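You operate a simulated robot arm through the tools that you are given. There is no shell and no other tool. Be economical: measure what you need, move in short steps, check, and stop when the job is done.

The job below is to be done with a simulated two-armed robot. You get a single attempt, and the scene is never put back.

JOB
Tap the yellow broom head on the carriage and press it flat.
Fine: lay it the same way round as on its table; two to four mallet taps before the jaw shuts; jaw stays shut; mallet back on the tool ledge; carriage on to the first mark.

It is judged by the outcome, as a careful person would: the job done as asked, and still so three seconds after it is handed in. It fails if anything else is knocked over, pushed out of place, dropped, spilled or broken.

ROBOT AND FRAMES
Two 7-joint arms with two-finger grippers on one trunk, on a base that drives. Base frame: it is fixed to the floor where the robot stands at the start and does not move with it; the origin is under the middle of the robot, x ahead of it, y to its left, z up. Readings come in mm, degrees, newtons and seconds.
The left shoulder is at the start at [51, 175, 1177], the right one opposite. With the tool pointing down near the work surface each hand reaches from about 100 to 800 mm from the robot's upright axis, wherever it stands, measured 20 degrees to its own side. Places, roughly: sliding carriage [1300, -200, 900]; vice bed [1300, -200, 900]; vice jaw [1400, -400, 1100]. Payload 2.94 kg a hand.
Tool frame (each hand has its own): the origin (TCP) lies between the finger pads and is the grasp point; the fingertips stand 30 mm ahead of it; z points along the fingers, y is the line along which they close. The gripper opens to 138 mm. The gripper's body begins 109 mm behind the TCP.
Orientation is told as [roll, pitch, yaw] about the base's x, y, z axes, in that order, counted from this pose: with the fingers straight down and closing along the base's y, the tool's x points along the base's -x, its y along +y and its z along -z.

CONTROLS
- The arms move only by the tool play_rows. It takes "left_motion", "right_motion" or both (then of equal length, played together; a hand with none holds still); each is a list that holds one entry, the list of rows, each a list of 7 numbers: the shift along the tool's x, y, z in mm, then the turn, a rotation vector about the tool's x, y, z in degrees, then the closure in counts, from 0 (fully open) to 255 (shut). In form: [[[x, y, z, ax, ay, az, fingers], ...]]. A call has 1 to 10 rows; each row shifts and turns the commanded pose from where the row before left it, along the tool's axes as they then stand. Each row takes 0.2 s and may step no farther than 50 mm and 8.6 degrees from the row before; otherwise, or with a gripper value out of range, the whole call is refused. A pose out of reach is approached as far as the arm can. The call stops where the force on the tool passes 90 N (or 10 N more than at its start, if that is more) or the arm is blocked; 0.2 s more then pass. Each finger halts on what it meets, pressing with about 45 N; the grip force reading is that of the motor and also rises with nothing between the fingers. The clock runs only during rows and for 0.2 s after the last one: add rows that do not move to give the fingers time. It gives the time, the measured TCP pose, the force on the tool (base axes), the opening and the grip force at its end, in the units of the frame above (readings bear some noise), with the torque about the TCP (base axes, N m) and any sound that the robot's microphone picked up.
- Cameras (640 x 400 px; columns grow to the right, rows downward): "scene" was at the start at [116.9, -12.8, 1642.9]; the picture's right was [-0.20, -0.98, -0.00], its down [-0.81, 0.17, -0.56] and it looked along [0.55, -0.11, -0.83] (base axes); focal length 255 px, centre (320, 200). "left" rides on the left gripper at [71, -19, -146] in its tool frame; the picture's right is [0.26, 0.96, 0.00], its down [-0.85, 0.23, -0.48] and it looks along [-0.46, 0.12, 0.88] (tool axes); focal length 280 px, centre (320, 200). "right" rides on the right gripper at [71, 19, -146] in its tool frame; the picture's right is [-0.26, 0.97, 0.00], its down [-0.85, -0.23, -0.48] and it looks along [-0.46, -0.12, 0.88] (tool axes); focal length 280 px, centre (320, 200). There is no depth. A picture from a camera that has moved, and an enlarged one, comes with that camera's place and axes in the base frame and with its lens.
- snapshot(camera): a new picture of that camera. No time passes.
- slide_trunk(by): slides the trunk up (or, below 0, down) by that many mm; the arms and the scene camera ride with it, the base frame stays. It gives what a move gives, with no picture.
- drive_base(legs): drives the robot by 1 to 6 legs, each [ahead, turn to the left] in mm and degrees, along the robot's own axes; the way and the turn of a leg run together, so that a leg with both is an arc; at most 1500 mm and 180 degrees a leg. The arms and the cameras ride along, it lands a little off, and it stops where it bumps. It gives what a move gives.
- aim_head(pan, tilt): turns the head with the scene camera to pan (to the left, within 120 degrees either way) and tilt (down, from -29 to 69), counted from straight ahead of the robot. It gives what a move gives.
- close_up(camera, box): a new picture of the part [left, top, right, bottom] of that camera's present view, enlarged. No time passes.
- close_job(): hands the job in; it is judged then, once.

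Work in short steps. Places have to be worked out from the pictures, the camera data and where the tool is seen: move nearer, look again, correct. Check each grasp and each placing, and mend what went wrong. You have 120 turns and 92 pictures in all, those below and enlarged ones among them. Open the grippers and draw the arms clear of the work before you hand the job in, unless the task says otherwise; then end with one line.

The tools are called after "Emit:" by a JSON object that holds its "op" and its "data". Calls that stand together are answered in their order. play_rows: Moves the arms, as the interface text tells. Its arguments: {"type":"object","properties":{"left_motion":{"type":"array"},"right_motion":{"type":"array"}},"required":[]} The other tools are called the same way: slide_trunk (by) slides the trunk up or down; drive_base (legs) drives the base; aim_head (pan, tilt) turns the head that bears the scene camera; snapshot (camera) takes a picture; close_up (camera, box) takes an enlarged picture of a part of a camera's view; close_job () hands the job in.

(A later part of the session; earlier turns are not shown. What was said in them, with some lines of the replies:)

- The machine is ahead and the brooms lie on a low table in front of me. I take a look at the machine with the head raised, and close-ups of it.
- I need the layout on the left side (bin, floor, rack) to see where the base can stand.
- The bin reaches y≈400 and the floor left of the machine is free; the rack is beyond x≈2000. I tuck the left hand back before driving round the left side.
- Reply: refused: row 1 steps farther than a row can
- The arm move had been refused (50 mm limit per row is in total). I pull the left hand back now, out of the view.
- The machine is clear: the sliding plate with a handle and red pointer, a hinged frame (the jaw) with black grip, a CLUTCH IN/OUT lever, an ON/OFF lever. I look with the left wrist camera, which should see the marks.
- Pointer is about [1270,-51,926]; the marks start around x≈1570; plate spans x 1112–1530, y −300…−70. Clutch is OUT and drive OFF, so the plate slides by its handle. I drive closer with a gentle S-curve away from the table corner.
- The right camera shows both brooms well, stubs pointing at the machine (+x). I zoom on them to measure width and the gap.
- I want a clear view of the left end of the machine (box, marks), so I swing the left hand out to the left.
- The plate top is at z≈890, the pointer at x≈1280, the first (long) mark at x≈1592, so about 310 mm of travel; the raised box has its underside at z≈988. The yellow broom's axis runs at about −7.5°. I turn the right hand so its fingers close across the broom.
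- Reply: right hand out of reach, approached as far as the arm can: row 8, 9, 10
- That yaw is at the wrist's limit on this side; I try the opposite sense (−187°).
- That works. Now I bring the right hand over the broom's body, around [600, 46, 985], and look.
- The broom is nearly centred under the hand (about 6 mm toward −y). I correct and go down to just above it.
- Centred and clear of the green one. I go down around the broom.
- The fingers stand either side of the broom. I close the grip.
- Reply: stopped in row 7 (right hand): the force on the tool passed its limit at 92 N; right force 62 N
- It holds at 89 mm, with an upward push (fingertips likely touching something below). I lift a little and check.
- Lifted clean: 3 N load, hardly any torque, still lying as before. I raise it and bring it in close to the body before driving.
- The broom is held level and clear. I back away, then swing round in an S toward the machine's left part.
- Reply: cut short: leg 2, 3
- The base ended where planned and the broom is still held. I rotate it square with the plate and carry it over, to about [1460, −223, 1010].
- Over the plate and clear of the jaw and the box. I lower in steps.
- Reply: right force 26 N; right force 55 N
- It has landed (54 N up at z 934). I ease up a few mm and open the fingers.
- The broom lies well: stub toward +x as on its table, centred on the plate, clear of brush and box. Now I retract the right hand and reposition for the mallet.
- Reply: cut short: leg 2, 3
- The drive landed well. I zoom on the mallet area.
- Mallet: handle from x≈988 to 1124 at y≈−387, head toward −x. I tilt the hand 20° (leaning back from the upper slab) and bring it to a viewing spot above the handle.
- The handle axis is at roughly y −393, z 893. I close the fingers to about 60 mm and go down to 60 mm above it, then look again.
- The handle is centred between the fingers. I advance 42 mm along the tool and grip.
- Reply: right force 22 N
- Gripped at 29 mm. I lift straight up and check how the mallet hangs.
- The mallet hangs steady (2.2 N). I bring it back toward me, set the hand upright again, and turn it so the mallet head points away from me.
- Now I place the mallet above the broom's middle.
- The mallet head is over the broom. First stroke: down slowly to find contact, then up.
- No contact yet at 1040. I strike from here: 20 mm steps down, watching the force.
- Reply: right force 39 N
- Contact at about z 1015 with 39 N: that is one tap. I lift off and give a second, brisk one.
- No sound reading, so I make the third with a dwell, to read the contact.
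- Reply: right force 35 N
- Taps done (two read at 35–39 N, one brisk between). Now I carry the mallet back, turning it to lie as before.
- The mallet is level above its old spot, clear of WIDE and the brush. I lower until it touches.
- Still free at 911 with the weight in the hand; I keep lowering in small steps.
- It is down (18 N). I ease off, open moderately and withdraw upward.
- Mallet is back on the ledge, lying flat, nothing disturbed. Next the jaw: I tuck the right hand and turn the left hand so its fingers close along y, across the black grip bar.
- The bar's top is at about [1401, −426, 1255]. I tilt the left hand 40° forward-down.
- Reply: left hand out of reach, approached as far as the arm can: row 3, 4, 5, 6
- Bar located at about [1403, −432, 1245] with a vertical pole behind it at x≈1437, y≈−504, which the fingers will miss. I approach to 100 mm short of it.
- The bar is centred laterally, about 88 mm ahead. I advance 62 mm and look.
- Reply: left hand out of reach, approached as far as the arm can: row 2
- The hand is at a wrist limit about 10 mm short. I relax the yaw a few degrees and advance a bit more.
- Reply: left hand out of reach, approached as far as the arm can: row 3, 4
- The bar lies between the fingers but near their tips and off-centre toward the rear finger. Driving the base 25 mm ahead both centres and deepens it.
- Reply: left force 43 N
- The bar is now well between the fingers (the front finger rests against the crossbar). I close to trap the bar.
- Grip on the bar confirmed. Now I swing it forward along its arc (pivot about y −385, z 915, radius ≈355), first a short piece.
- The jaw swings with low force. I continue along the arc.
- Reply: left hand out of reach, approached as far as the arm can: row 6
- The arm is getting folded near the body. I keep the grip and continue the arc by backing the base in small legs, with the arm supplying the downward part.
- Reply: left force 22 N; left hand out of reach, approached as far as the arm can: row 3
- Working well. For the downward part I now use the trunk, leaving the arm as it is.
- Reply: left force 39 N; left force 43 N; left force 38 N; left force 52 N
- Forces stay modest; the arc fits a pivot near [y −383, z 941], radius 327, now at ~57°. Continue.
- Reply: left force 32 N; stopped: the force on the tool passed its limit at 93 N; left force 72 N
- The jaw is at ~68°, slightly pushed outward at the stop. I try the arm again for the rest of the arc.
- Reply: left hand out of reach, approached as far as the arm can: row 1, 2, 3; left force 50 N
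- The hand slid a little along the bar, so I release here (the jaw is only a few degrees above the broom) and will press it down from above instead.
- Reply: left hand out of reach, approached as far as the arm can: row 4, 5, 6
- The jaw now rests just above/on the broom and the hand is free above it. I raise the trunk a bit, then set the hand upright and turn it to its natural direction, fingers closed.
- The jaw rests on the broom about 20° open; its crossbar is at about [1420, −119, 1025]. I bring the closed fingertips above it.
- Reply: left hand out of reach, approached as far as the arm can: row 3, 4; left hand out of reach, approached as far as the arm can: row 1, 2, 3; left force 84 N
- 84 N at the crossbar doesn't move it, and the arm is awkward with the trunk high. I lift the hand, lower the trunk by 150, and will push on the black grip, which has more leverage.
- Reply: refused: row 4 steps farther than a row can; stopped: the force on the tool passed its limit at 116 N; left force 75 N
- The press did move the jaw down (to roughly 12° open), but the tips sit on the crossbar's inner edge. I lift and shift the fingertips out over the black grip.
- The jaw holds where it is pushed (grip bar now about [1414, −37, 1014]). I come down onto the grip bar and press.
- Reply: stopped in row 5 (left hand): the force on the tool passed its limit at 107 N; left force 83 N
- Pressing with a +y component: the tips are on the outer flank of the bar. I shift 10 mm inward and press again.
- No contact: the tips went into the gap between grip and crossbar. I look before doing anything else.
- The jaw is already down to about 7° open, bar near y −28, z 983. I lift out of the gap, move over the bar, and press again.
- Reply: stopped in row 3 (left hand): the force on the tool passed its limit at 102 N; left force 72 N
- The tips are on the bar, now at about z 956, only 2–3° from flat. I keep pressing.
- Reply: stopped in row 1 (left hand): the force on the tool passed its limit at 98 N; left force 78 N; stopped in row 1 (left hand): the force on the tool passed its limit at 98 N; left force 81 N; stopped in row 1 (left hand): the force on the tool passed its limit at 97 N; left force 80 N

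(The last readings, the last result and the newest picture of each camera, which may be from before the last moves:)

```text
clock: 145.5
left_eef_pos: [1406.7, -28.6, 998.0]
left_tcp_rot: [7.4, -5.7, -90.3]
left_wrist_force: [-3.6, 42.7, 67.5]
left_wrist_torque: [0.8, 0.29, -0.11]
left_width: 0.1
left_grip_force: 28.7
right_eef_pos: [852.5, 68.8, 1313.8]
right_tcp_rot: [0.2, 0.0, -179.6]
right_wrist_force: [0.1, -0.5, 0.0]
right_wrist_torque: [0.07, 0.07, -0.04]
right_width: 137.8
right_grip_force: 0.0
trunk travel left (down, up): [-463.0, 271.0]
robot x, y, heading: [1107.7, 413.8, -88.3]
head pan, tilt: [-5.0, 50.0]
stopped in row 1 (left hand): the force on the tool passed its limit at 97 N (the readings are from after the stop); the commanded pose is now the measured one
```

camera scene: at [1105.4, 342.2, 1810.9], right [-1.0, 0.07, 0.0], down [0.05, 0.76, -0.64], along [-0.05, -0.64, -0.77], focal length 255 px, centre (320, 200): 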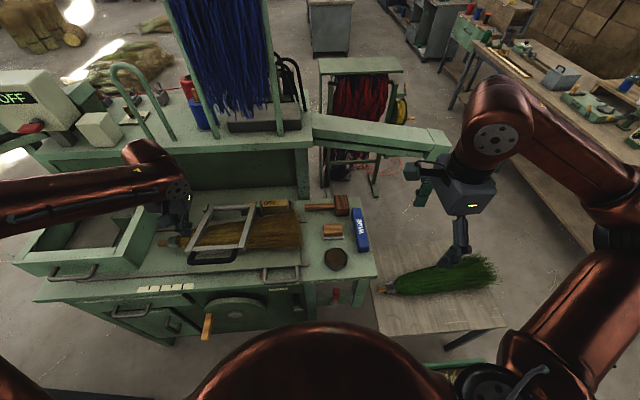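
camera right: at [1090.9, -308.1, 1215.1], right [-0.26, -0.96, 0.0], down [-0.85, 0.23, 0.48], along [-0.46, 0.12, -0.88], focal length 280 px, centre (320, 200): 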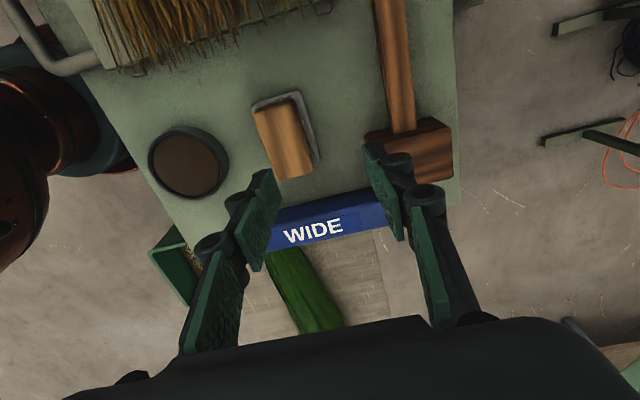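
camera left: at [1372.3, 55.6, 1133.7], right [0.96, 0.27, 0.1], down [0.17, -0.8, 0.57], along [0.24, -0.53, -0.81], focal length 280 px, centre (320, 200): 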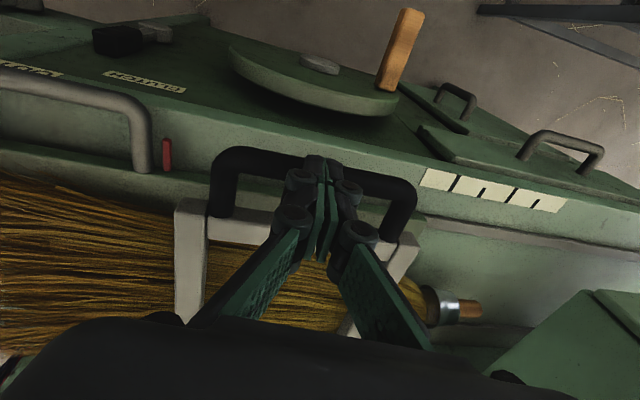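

It no longer moves: it appears to be at its shut stop. I lift the hand away and look.

Emit:
{"op": "play_rows", "data": {"left_motion": [[[0, 0, -40, 0, 0, 0, 255], [5, 0, -45, 0, 0, 0, 255], [30, 20, -30, 0, 0, 0, 255], [30, 20, -30, 0, 0, 0, 255], [30, 20, -30, 0, 0, 0, 255]]]}}

Emit:
{"op": "close_up", "data": {"camera": "scene", "box": [100, 150, 360, 320]}}

```text
clock: 146.7
left_eef_pos: [1446.0, 63.3, 1182.9]
left_tcp_rot: [7.3, -5.5, -90.3]
left_wrist_force: [0.8, 0.6, -0.7]
left_wrist_torque: [-0.05, 0.07, 0.0]
left_width: 0.3
left_grip_force: 28.2
left hand out of reach, approached as far as the arm can: row 4, 5
right_eef_pos: [855.4, 64.2, 1312.2]
right_tcp_rot: [0.0, -0.2, -179.7]
right_wrist_force: [-0.5, 1.2, 0.4]
right_wrist_torque: [-0.09, 0.07, -0.02]
right_width: 138.1
right_grip_force: 0.1
trunk travel left (down, up): [-463.0, 271.0]
robot x, y, heading: [1110.5, 410.4, -88.7]
head pan, tilt: [-5.0, 50.0]
```

```text
2.35 times, centred on (230, 235) of scene
camera zoom: at [1108.6, 337.1, 1764.3], right [-1.0, 0.06, 0.0], down [0.05, 0.76, -0.64], along [-0.04, -0.64, -0.76], focal length 600 px, centre (532, 118)
```

zoom: 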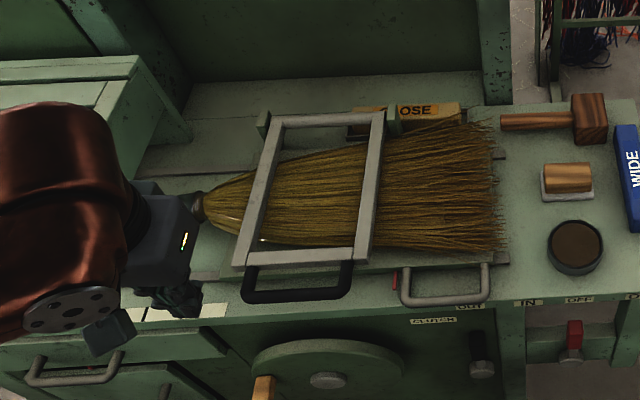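

The jaw is shut flat on the broom, which has spread out under it, and it stays. Next the carriage handle: I lower the trunk to its normal height, set the left hand upright and bring it above the handle's right leg (~[1150, −75]).

Emit:
{"op": "slide_trunk", "data": {"by": -110}}

Emit:
{"op": "play_rows", "data": {"left_motion": [[[0, 0, 0, 3.65, 2.75, 0, 144], [0, 0, 0, 3.65, 2.75, 0, 144], [-19.7, -42.3, 0, 0, 0, 0, 144], [-19.7, -42.3, 0, 0, 0, 0, 144], [-19.7, -42.3, 0, 0, 0, 0, 144], [-19.7, -42.3, 0, 0, 0, 0, 144], [-19.7, -42.3, 0, 0, 0, 0, 144], [-19.7, -42.3, 0, 0, 0, 0, 144], [-19.7, -42.3, 0, 0, 0, 0, 144], [0, 0, 0, 0, 0, 0, 144]]]}}

Emit:
{"op": "snapshot", "data": {"camera": "left"}}

```text
clock: 148.1
left_eef_pos: [1444.1, 53.1, 1069.9]
left_tcp_rot: [7.4, -4.5, -90.2]
left_wrist_force: [-0.2, 0.6, 0.1]
left_wrist_torque: [-0.05, 0.01, 0.01]
left_width: 0.2
left_grip_force: 28.8
right_eef_pos: [852.8, 63.6, 1202.0]
right_tcp_rot: [0.0, -0.2, -179.7]
right_wrist_force: [0.9, 1.0, 0.7]
right_wrist_torque: [-0.05, -0.02, 0.01]
right_width: 137.8
right_grip_force: 0.0
trunk travel left (down, up): [-353.0, 381.0]
robot x, y, heading: [1110.5, 413.1, -88.3]
head pan, tilt: [-5.0, 50.0]
```

```text
clock: 150.3
left_eef_pos: [1277.6, -24.5, 1067.6]
left_tcp_rot: [0.1, 1.2, -89.9]
left_wrist_force: [-0.6, 0.4, 0.4]
left_wrist_torque: [0.02, -0.01, -0.01]
left_width: 59.9
left_grip_force: 0.1
left hand out of reach, approached as far as the arm can: row 7, 8, 9
right_eef_pos: [852.3, 61.9, 1201.9]
right_tcp_rot: [-0.1, -0.2, -179.7]
right_wrist_force: [-0.1, -0.1, 0.1]
right_wrist_torque: [-0.01, -0.05, -0.01]
right_width: 137.9
right_grip_force: 0.1
trunk travel left (down, up): [-353.0, 381.0]
robot x, y, heading: [1113.4, 414.1, -88.3]
head pan, tilt: [-5.0, 50.0]
```

```text
11 pictures are left
camera left: at [1258.2, 43.1, 1215.2], right [0.96, 0.27, 0.01], down [0.23, -0.86, 0.46], along [0.13, -0.44, -0.89], focal length 280 px, centre (320, 200)
```

left: 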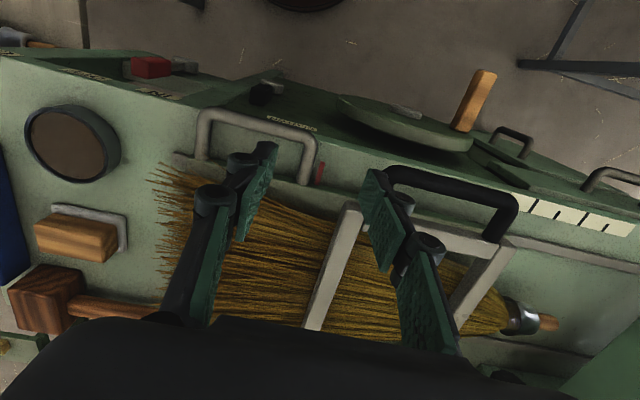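

The left hand can't come far enough across, so the right hand will take the handle. I move the left hand up and aside while turning the right hand to its natural direction.

Emit:
{"op": "play_rows", "data": {"right_motion": [[[0, 0, 0, 0, 0, -8.2, 0], [0, 0, 0, 0, 0, -8.2, 0], [0, 0, 0, 0, 0, -8.2, 0], [0, 0, 0, 0, 0, -8.2, 0], [0, 0, 0, 0, 0, -8.2, 0], [0, 0, 0, 0, 0, -8.2, 0], [0, 0, 0, 0, 0, -8.2, 100], [0, 0, 0, 0, 0, -8.2, 144], [0, 0, 0, 0, 0, -8.2, 144], [0, 0, 0, 0, 0, -8.2, 144]]], "left_motion": [[[20, 20, -30, 0, 0, 0, 144], [20, 20, -30, 0, 0, 0, 144], [20, 20, -30, 0, 0, 0, 144], [20, 35, -20, 0, 0, 0, 144], [20, 40, -10, 0, 0, 0, 144], [0, 48, 0, 0, 0, 0, 144], [0, 48, 0, 0, 0, 0, 144], [0, 48, 0, 0, 0, 0, 144], [0, 0, 0, 0, 0, 0, 0], [0, 0, 0, 0, 0, 0, 0]]]}}

Emit:
{"op": "play_rows", "data": {"right_motion": [[[0, 0, 0, 0, 0, -7.9, 144], [-15, 43, -2, 0, 0, 0, 144], [-15, 43, 5, 0, 0, 0, 144], [-20, 43, 10, 0, 0, 0, 144], [-20, 43, 10, 0, 0, 0, 144], [-20, 43, 10, 0, 0, 0, 144], [-20, 43, 10, 0, 0, 0, 144], [-20, 43, 10, 0, 0, 0, 144], [0, 0, 45, 0, 0, 0, 144], [0, 0, 45, 0, 0, 0, 144]]]}}

Emit:
{"op": "snapshot", "data": {"camera": "right"}}

```text
clock: 152.5
left_eef_pos: [1557.0, 74.9, 1186.1]
left_tcp_rot: [0.0, 1.2, -89.9]
left_wrist_force: [0.8, 0.2, 0.0]
left_wrist_torque: [-0.03, 0.04, -0.01]
left_width: 113.7
left_grip_force: 0.1
right_eef_pos: [855.3, 62.7, 1201.1]
right_tcp_rot: [-0.3, 0.1, -97.6]
right_wrist_force: [0.1, 0.4, -0.5]
right_wrist_torque: [-0.01, 0.04, 0.02]
right_width: 59.9
right_grip_force: 0.1
trunk travel left (down, up): [-353.0, 381.0]
robot x, y, heading: [1111.0, 409.8, -88.4]
head pan, tilt: [-5.0, 50.0]
```

```text
clock: 154.7
left_eef_pos: [1558.3, 74.4, 1185.2]
left_tcp_rot: [-0.1, 1.2, -89.9]
left_wrist_force: [0.6, -0.6, -0.1]
left_wrist_torque: [0.01, 0.04, 0.01]
left_width: 138.2
left_grip_force: 0.1
right_eef_pos: [1156.3, -70.4, 1056.3]
right_tcp_rot: [-0.2, 0.1, -89.7]
right_wrist_force: [0.4, -0.5, 1.2]
right_wrist_torque: [0.03, 0.0, -0.04]
right_width: 59.9
right_grip_force: 0.1
trunk travel left (down, up): [-353.0, 381.0]
robot x, y, heading: [1111.5, 415.9, -88.2]
head pan, tilt: [-5.0, 50.0]
```

```text
10 pictures are left
camera right: at [1176.0, 0.5, 1200.3], right [0.97, -0.26, 0.0], down [-0.22, -0.85, 0.48], along [-0.13, -0.46, -0.88], focal length 280 px, centre (320, 200)
```

right: 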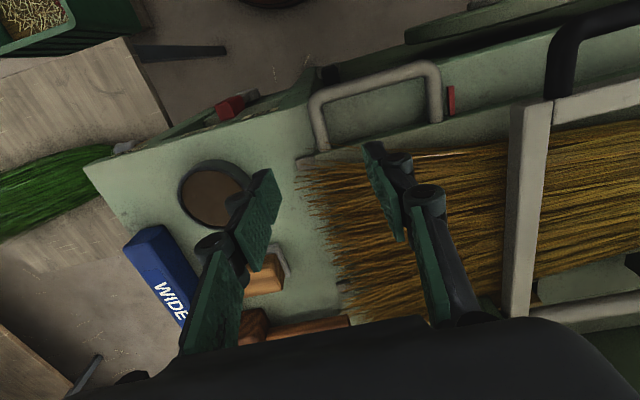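

The handle's right leg is right below the hand (x≈1155). I go down over it.

Emit:
{"op": "play_rows", "data": {"right_motion": [[[0, 0, 45, 0, 0, 0, 144], [0, 0, 45, 0, 0, 0, 144], [0, 0, 30, 0, 0, 0, 144], [0, 0, 12, 0, 0, 0, 144], [0, 0, 10, 0, 0, 0, 144], [0, 0, 8, 0, 0, 0, 144]]]}}

Emit:
{"op": "snapshot", "data": {"camera": "right"}}

```text
clock: 156.1
left_eef_pos: [1556.4, 75.5, 1186.7]
left_tcp_rot: [0.0, 1.2, -89.9]
left_wrist_force: [0.1, 0.1, 0.6]
left_wrist_torque: [-0.04, 0.0, 0.02]
left_width: 138.0
left_grip_force: 0.0
right_eef_pos: [1154.4, -67.3, 909.8]
right_tcp_rot: [-0.2, -0.1, -89.8]
right_wrist_force: [-0.4, -1.4, 8.1]
right_wrist_torque: [-0.03, -0.1, 0.01]
right_width: 60.8
right_grip_force: 0.0
trunk travel left (down, up): [-353.0, 381.0]
robot x, y, heading: [1113.5, 411.5, -88.3]
head pan, tilt: [-5.0, 50.0]
```

```text
9 pictures are left
camera right: at [1173.8, 3.8, 1053.3], right [0.97, -0.26, 0.0], down [-0.23, -0.85, 0.48], along [-0.13, -0.46, -0.88], focal length 280 px, centre (320, 200)
```

right: 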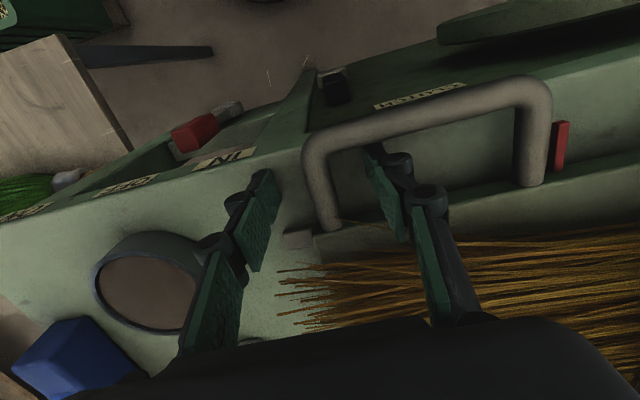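

The fingers straddle the leg, tips just touching the table. I raise 4 mm and close on the leg.

Emit:
{"op": "play_rows", "data": {"right_motion": [[[0, 0, -4, 0, 0, 0, 144], [0, 0, 0, 0, 0, 0, 220], [0, 0, 0, 0, 0, 0, 255], [0, 0, 0, 0, 0, 0, 255], [0, 0, 0, 0, 0, 0, 255]]]}}

Emit:
{"op": "play_rows", "data": {"right_motion": [[[0, 10, 0, 0, 0, 0, 255], [0, 15, 0, 0, 0, 0, 255], [0, 15, 0, 0, 0, 0, 255]]]}}

Emit:
{"op": "snapshot", "data": {"camera": "scene"}}

```text
clock: 157.3
left_eef_pos: [1556.6, 74.4, 1185.4]
left_tcp_rot: [0.0, 1.2, -89.8]
left_wrist_force: [-0.5, 0.8, -0.2]
left_wrist_torque: [0.03, -0.01, -0.02]
left_width: 137.9
left_grip_force: 0.1
right_eef_pos: [1153.4, -66.5, 909.5]
right_tcp_rot: [-0.3, 0.2, -89.9]
right_wrist_force: [2.1, 1.9, -3.0]
right_wrist_torque: [-0.06, -0.02, -0.75]
right_width: 15.3
right_grip_force: 34.7
trunk travel left (down, up): [-353.0, 381.0]
robot x, y, heading: [1112.6, 413.8, -88.4]
head pan, tilt: [-5.0, 50.0]
```

```text
clock: 158.1
left_eef_pos: [1556.7, 75.1, 1186.3]
left_tcp_rot: [0.1, 1.2, -89.9]
left_wrist_force: [-0.4, -0.6, 0.7]
left_wrist_torque: [0.01, 0.03, 0.0]
left_width: 137.7
left_grip_force: 0.1
right_eef_pos: [1194.1, -66.3, 910.7]
right_tcp_rot: [-0.2, 0.1, -89.8]
right_wrist_force: [-0.1, 6.1, 3.4]
right_wrist_torque: [0.38, -0.05, -1.0]
right_width: 15.2
right_grip_force: 41.3
trunk travel left (down, up): [-353.0, 381.0]
robot x, y, heading: [1110.3, 411.1, -88.3]
head pan, tilt: [-5.0, 50.0]
```

```text
8 pictures are left
camera scene: at [1108.9, 293.3, 1654.0], right [-1.0, 0.06, 0.0], down [0.05, 0.76, -0.64], along [-0.04, -0.64, -0.77], focal length 255 px, centre (320, 200)
```

scene: 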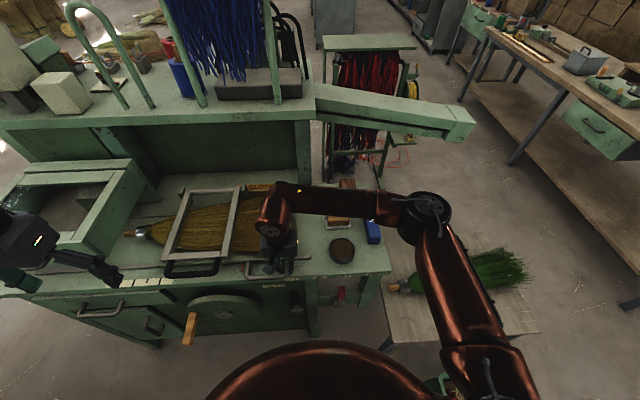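

The carriage and jaw glide together with little force. I go on toward the first mark, in two portions.

Emit:
{"op": "play_rows", "data": {"right_motion": [[[0, 25, 0, 0, 0, 0, 255], [0, 25, 0, 0, 0, 0, 255], [0, 25, 0, 0, 0, 0, 255], [0, 25, 0, 0, 0, 0, 255], [0, 20, 0, 0, 0, 0, 255]]]}}

Emit:
{"op": "play_rows", "data": {"right_motion": [[[0, 25, 0, 0, 0, 0, 255], [0, 25, 0, 0, 0, 0, 255], [0, 25, 0, 0, 0, 0, 255], [0, 20, 0, 0, 0, 0, 255], [0, 10, 0, 0, 0, 0, 255]]]}}

Emit:
{"op": "close_up", "data": {"camera": "scene", "box": [60, 160, 340, 335]}}

```text
clock: 159.3
left_eef_pos: [1556.3, 75.5, 1186.2]
left_tcp_rot: [0.0, 1.2, -90.0]
left_wrist_force: [0.6, -0.3, 0.2]
left_wrist_torque: [-0.04, 0.04, 0.03]
left_width: 138.2
left_grip_force: 0.0
right_eef_pos: [1315.2, -65.1, 909.8]
right_tcp_rot: [-0.2, 0.0, -89.8]
right_wrist_force: [0.3, 5.1, 8.1]
right_wrist_torque: [0.04, -0.02, -1.03]
right_width: 15.0
right_grip_force: 41.3
trunk travel left (down, up): [-353.0, 381.0]
robot x, y, heading: [1108.0, 413.1, -88.5]
head pan, tilt: [-5.0, 50.0]
```

```text
clock: 160.5
left_eef_pos: [1557.2, 73.9, 1185.6]
left_tcp_rot: [-0.1, 1.2, -89.9]
left_wrist_force: [0.1, -0.7, 0.5]
left_wrist_torque: [-0.01, 0.01, 0.03]
left_width: 137.8
left_grip_force: 0.1
right_eef_pos: [1419.3, -64.7, 910.2]
right_tcp_rot: [-0.3, 0.2, -89.7]
right_wrist_force: [-2.2, 7.9, -14.5]
right_wrist_torque: [-0.27, 0.05, -0.99]
right_width: 15.1
right_grip_force: 41.2
trunk travel left (down, up): [-353.0, 381.0]
robot x, y, heading: [1113.2, 412.9, -88.4]
head pan, tilt: [-5.0, 50.0]
```

```text
2.29 times, centred on (200, 248) of scene
camera zoom: at [1109.4, 291.8, 1653.7], right [-1.0, 0.06, 0.0], down [0.04, 0.77, -0.64], along [-0.04, -0.64, -0.77], focal length 583 px, centre (594, 91)
```

zoom: 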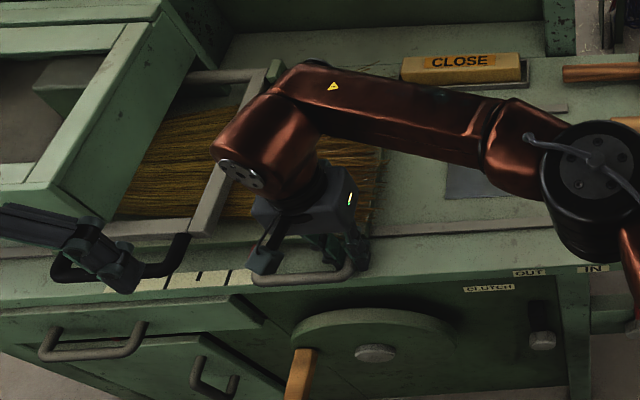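

266 mm done. The left wrist camera should look straight at the tape; I take an enlarged picture there.

Emit:
{"op": "close_up", "data": {"camera": "left", "box": [220, 120, 420, 245]}}

```text
3.20 times, centred on (320, 182) of left
camera zoom: at [1538.4, 142.7, 1333.7], right [0.96, 0.26, 0.01], down [0.23, -0.86, 0.46], along [0.13, -0.44, -0.89], focal length 897 px, centre (320, 256)
```

zoom: 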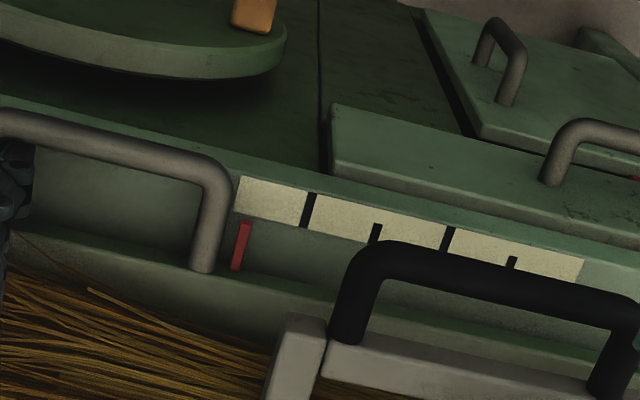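

The pointer (x≈1560) is about 32 mm short of the first long mark (x≈1591). I move 30 mm and check.

Emit:
{"op": "play_rows", "data": {"right_motion": [[[0, 12, 0, 0, 0, 0, 255], [0, 12, 0, 0, 0, 0, 255], [0, 6, 0, 0, 0, 0, 255], [0, 0, 0, 0, 0, 0, 255]]]}}

Emit:
{"op": "close_up", "data": {"camera": "left", "box": [260, 140, 380, 215]}}

```text
clock: 161.5
left_eef_pos: [1557.6, 75.3, 1185.4]
left_tcp_rot: [0.0, 1.2, -89.9]
left_wrist_force: [-0.4, 0.3, -0.4]
left_wrist_torque: [0.02, 0.03, 0.0]
left_width: 138.4
left_grip_force: 0.0
right_eef_pos: [1451.0, -65.4, 909.1]
right_tcp_rot: [-0.3, 0.1, -89.7]
right_wrist_force: [4.7, 6.9, -11.5]
right_wrist_torque: [0.01, -0.08, -0.99]
right_width: 15.3
right_grip_force: 40.6
trunk travel left (down, up): [-353.0, 381.0]
robot x, y, heading: [1111.5, 413.6, -88.3]
head pan, tilt: [-5.0, 50.0]
```

```text
5.33 times, centred on (320, 178) of left
camera zoom: at [1539.6, 142.7, 1333.5], right [0.96, 0.26, 0.0], down [0.23, -0.86, 0.46], along [0.12, -0.44, -0.89], focal length 1495 px, centre (320, 320)
```

zoom: 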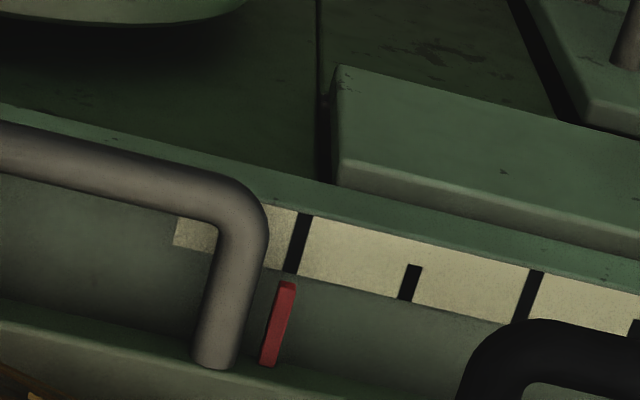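

The pointer lines up with the first long mark to within about 1 mm. I release the handle and withdraw straight up.

Emit:
{"op": "play_rows", "data": {"right_motion": [[[0, 0, 0, 0, 0, 0, 200], [0, 0, 0, 0, 0, 0, 144], [0, 0, 0, 0, 0, 0, 144], [0, 0, -25, 0, 0, 0, 144], [0, 0, -40, 0, 0, 0, 144], [0, 0, -45, 0, 0, 0, 144], [10, 0, -45, 0, 0, 0, 144], [20, 0, -40, 0, 0, 0, 144], [20, -20, -35, 0, 0, 0, 0], [20, -40, -10, 0, 0, 0, 0]]]}}

Emit:
{"op": "play_rows", "data": {"right_motion": [[[15, -45, 0, 0, 0, 0, 0], [15, -45, 0, 0, 0, 0, 0], [15, -45, 0, 0, 0, 0, 0], [15, -45, 0, 0, 0, 0, 0], [0, -45, 0, 0, 0, 0, 0], [0, -45, 0, 0, 0, 0, 0]]]}}

Emit:
{"op": "snapshot", "data": {"camera": "scene"}}

Emit:
{"op": "close_up", "data": {"camera": "left", "box": [240, 130, 400, 230]}}

```text
clock: 163.7
left_eef_pos: [1553.4, 73.4, 1187.6]
left_tcp_rot: [0.1, 1.2, -89.9]
left_wrist_force: [0.0, 0.6, 0.7]
left_wrist_torque: [0.01, -0.06, -0.01]
left_width: 137.9
left_grip_force: 0.2
right_eef_pos: [1385.4, 7.1, 1149.6]
right_tcp_rot: [-0.2, 0.2, -89.8]
right_wrist_force: [0.0, -0.3, -0.2]
right_wrist_torque: [-0.04, -0.06, 0.01]
right_width: 113.3
right_grip_force: 0.0
trunk travel left (down, up): [-353.0, 381.0]
robot x, y, heading: [1108.7, 413.6, -88.0]
head pan, tilt: [-5.0, 50.0]
```

```text
clock: 165.1
left_eef_pos: [1554.6, 74.5, 1187.3]
left_tcp_rot: [0.1, 1.1, -90.0]
left_wrist_force: [-1.1, 0.3, -0.7]
left_wrist_torque: [-0.02, -0.08, 0.02]
left_width: 137.7
left_grip_force: 0.0
right_eef_pos: [1114.0, 63.6, 1153.8]
right_tcp_rot: [-0.2, 0.1, -89.8]
right_wrist_force: [0.1, -0.3, 0.4]
right_wrist_torque: [-0.01, -0.08, -0.01]
right_width: 137.8
right_grip_force: 0.0
trunk travel left (down, up): [-353.0, 381.0]
robot x, y, heading: [1112.8, 413.9, -88.2]
head pan, tilt: [-5.0, 50.0]
```

```text
4 pictures are left
camera scene: at [1104.7, 292.1, 1654.0], right [-1.0, 0.06, 0.0], down [0.05, 0.76, -0.64], along [-0.04, -0.64, -0.77], focal length 255 px, centre (320, 200)
```

scene: 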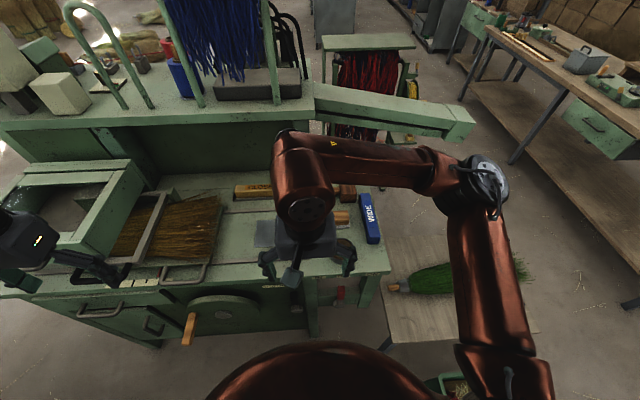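

```text
4.00 times, centred on (320, 180) of left
camera zoom: at [1534.6, 142.8, 1335.3], right [0.96, 0.26, 0.01], down [0.23, -0.86, 0.46], along [0.13, -0.44, -0.89], focal length 1122 px, centre (320, 280)
```

zoom: 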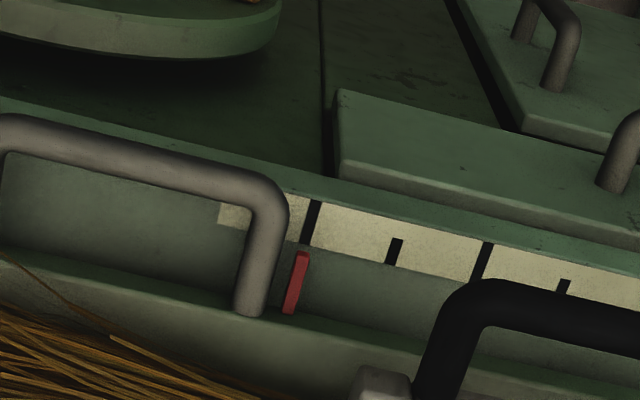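

Pointer still on the first mark, jaw still shut, mallet on the ledge, everything else in place. I back the robot off to draw the arms clear and take a last look.

Emit:
{"op": "drive_base", "data": {"legs": [[-300, 0]]}}

Emit:
{"op": "play_rows", "data": {"right_motion": [[[0, -45, 0, 0, 0, 0, 0], [0, -45, 0, 0, 0, 0, 0], [0, -45, 0, 0, 0, 0, 0], [0, -45, 0, 0, 0, 0, 0], [0, -45, 0, 0, 0, 0, 0]]]}}

Emit:
{"op": "aim_head", "data": {"pan": 15, "tilt": 42}}

Emit:
{"op": "close_up", "data": {"camera": "scene", "box": [120, 80, 440, 280]}}

```text
clock: 167.1
left_eef_pos: [1547.7, 375.7, 1187.5]
left_tcp_rot: [0.0, 1.2, -90.2]
left_wrist_force: [0.5, 0.6, 0.0]
left_wrist_torque: [-0.04, 0.02, -0.02]
left_width: 137.9
left_grip_force: 0.1
right_eef_pos: [1108.3, 368.7, 1152.1]
right_tcp_rot: [-0.2, 0.1, -90.1]
right_wrist_force: [-0.9, 0.4, 0.4]
right_wrist_torque: [0.01, -0.03, 0.0]
right_width: 138.1
right_grip_force: 0.1
trunk travel left (down, up): [-353.0, 381.0]
robot x, y, heading: [1102.8, 714.8, -88.7]
head pan, tilt: [-5.0, 50.0]
```

```text
clock: 168.3
left_eef_pos: [1546.2, 376.2, 1187.1]
left_tcp_rot: [0.2, 1.2, -90.1]
left_wrist_force: [0.0, 0.7, -0.6]
left_wrist_torque: [0.0, -0.03, 0.0]
left_width: 138.0
left_grip_force: 0.1
right_eef_pos: [882.8, 372.0, 1154.5]
right_tcp_rot: [-0.2, 0.1, -89.9]
right_wrist_force: [-0.2, 0.2, -0.3]
right_wrist_torque: [-0.01, -0.09, -0.04]
right_width: 138.2
right_grip_force: 0.0
trunk travel left (down, up): [-353.0, 381.0]
robot x, y, heading: [1103.2, 711.0, -88.4]
head pan, tilt: [-5.0, 50.0]
```

```text
clock: 169.2
left_eef_pos: [1547.4, 374.5, 1186.0]
left_tcp_rot: [0.0, 1.2, -90.2]
left_wrist_force: [0.0, 0.0, 0.1]
left_wrist_torque: [0.0, -0.03, 0.03]
left_width: 138.1
left_grip_force: 0.1
right_eef_pos: [883.6, 370.5, 1153.5]
right_tcp_rot: [-0.2, 0.1, -90.1]
right_wrist_force: [-0.3, -0.1, -0.4]
right_wrist_torque: [0.02, -0.02, -0.02]
right_width: 138.2
right_grip_force: 0.1
trunk travel left (down, up): [-353.0, 381.0]
robot x, y, heading: [1105.7, 713.6, -88.6]
head pan, tilt: [15.0, 42.0]
```

```text
2.00 times, centred on (280, 180) of scene
camera zoom: at [1127.6, 591.2, 1665.2], right [-0.96, -0.28, 0.0], down [-0.19, 0.64, -0.74], along [0.21, -0.71, -0.67], focal length 510 px, centre (400, 240)
```

zoom: 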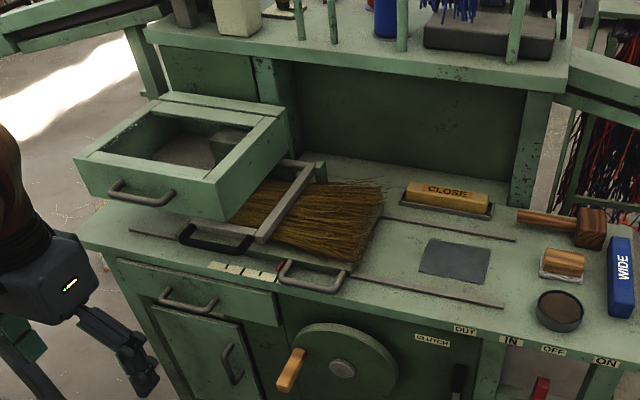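

Everything is as asked: the broom lies flat under the shut jaw, the carriage is at the first mark, the mallet is on the ledge, and nothing else has been disturbed. I hand the job in.

Emit:
{"op": "close_job", "data": {}}

```text
The job is handed in.
```

The yellow broom head lies on the carriage the same way round as on its table, and the shut jaw is pressing it flat. I gave it three mallet taps before shutting the jaw; contact showed on the force readings for two of them, but not for the quick middle one. The mallet is back on the tool ledge, the carriage pointer is within about 1 mm of the first mark, and nothing else looked moved in the last picture.
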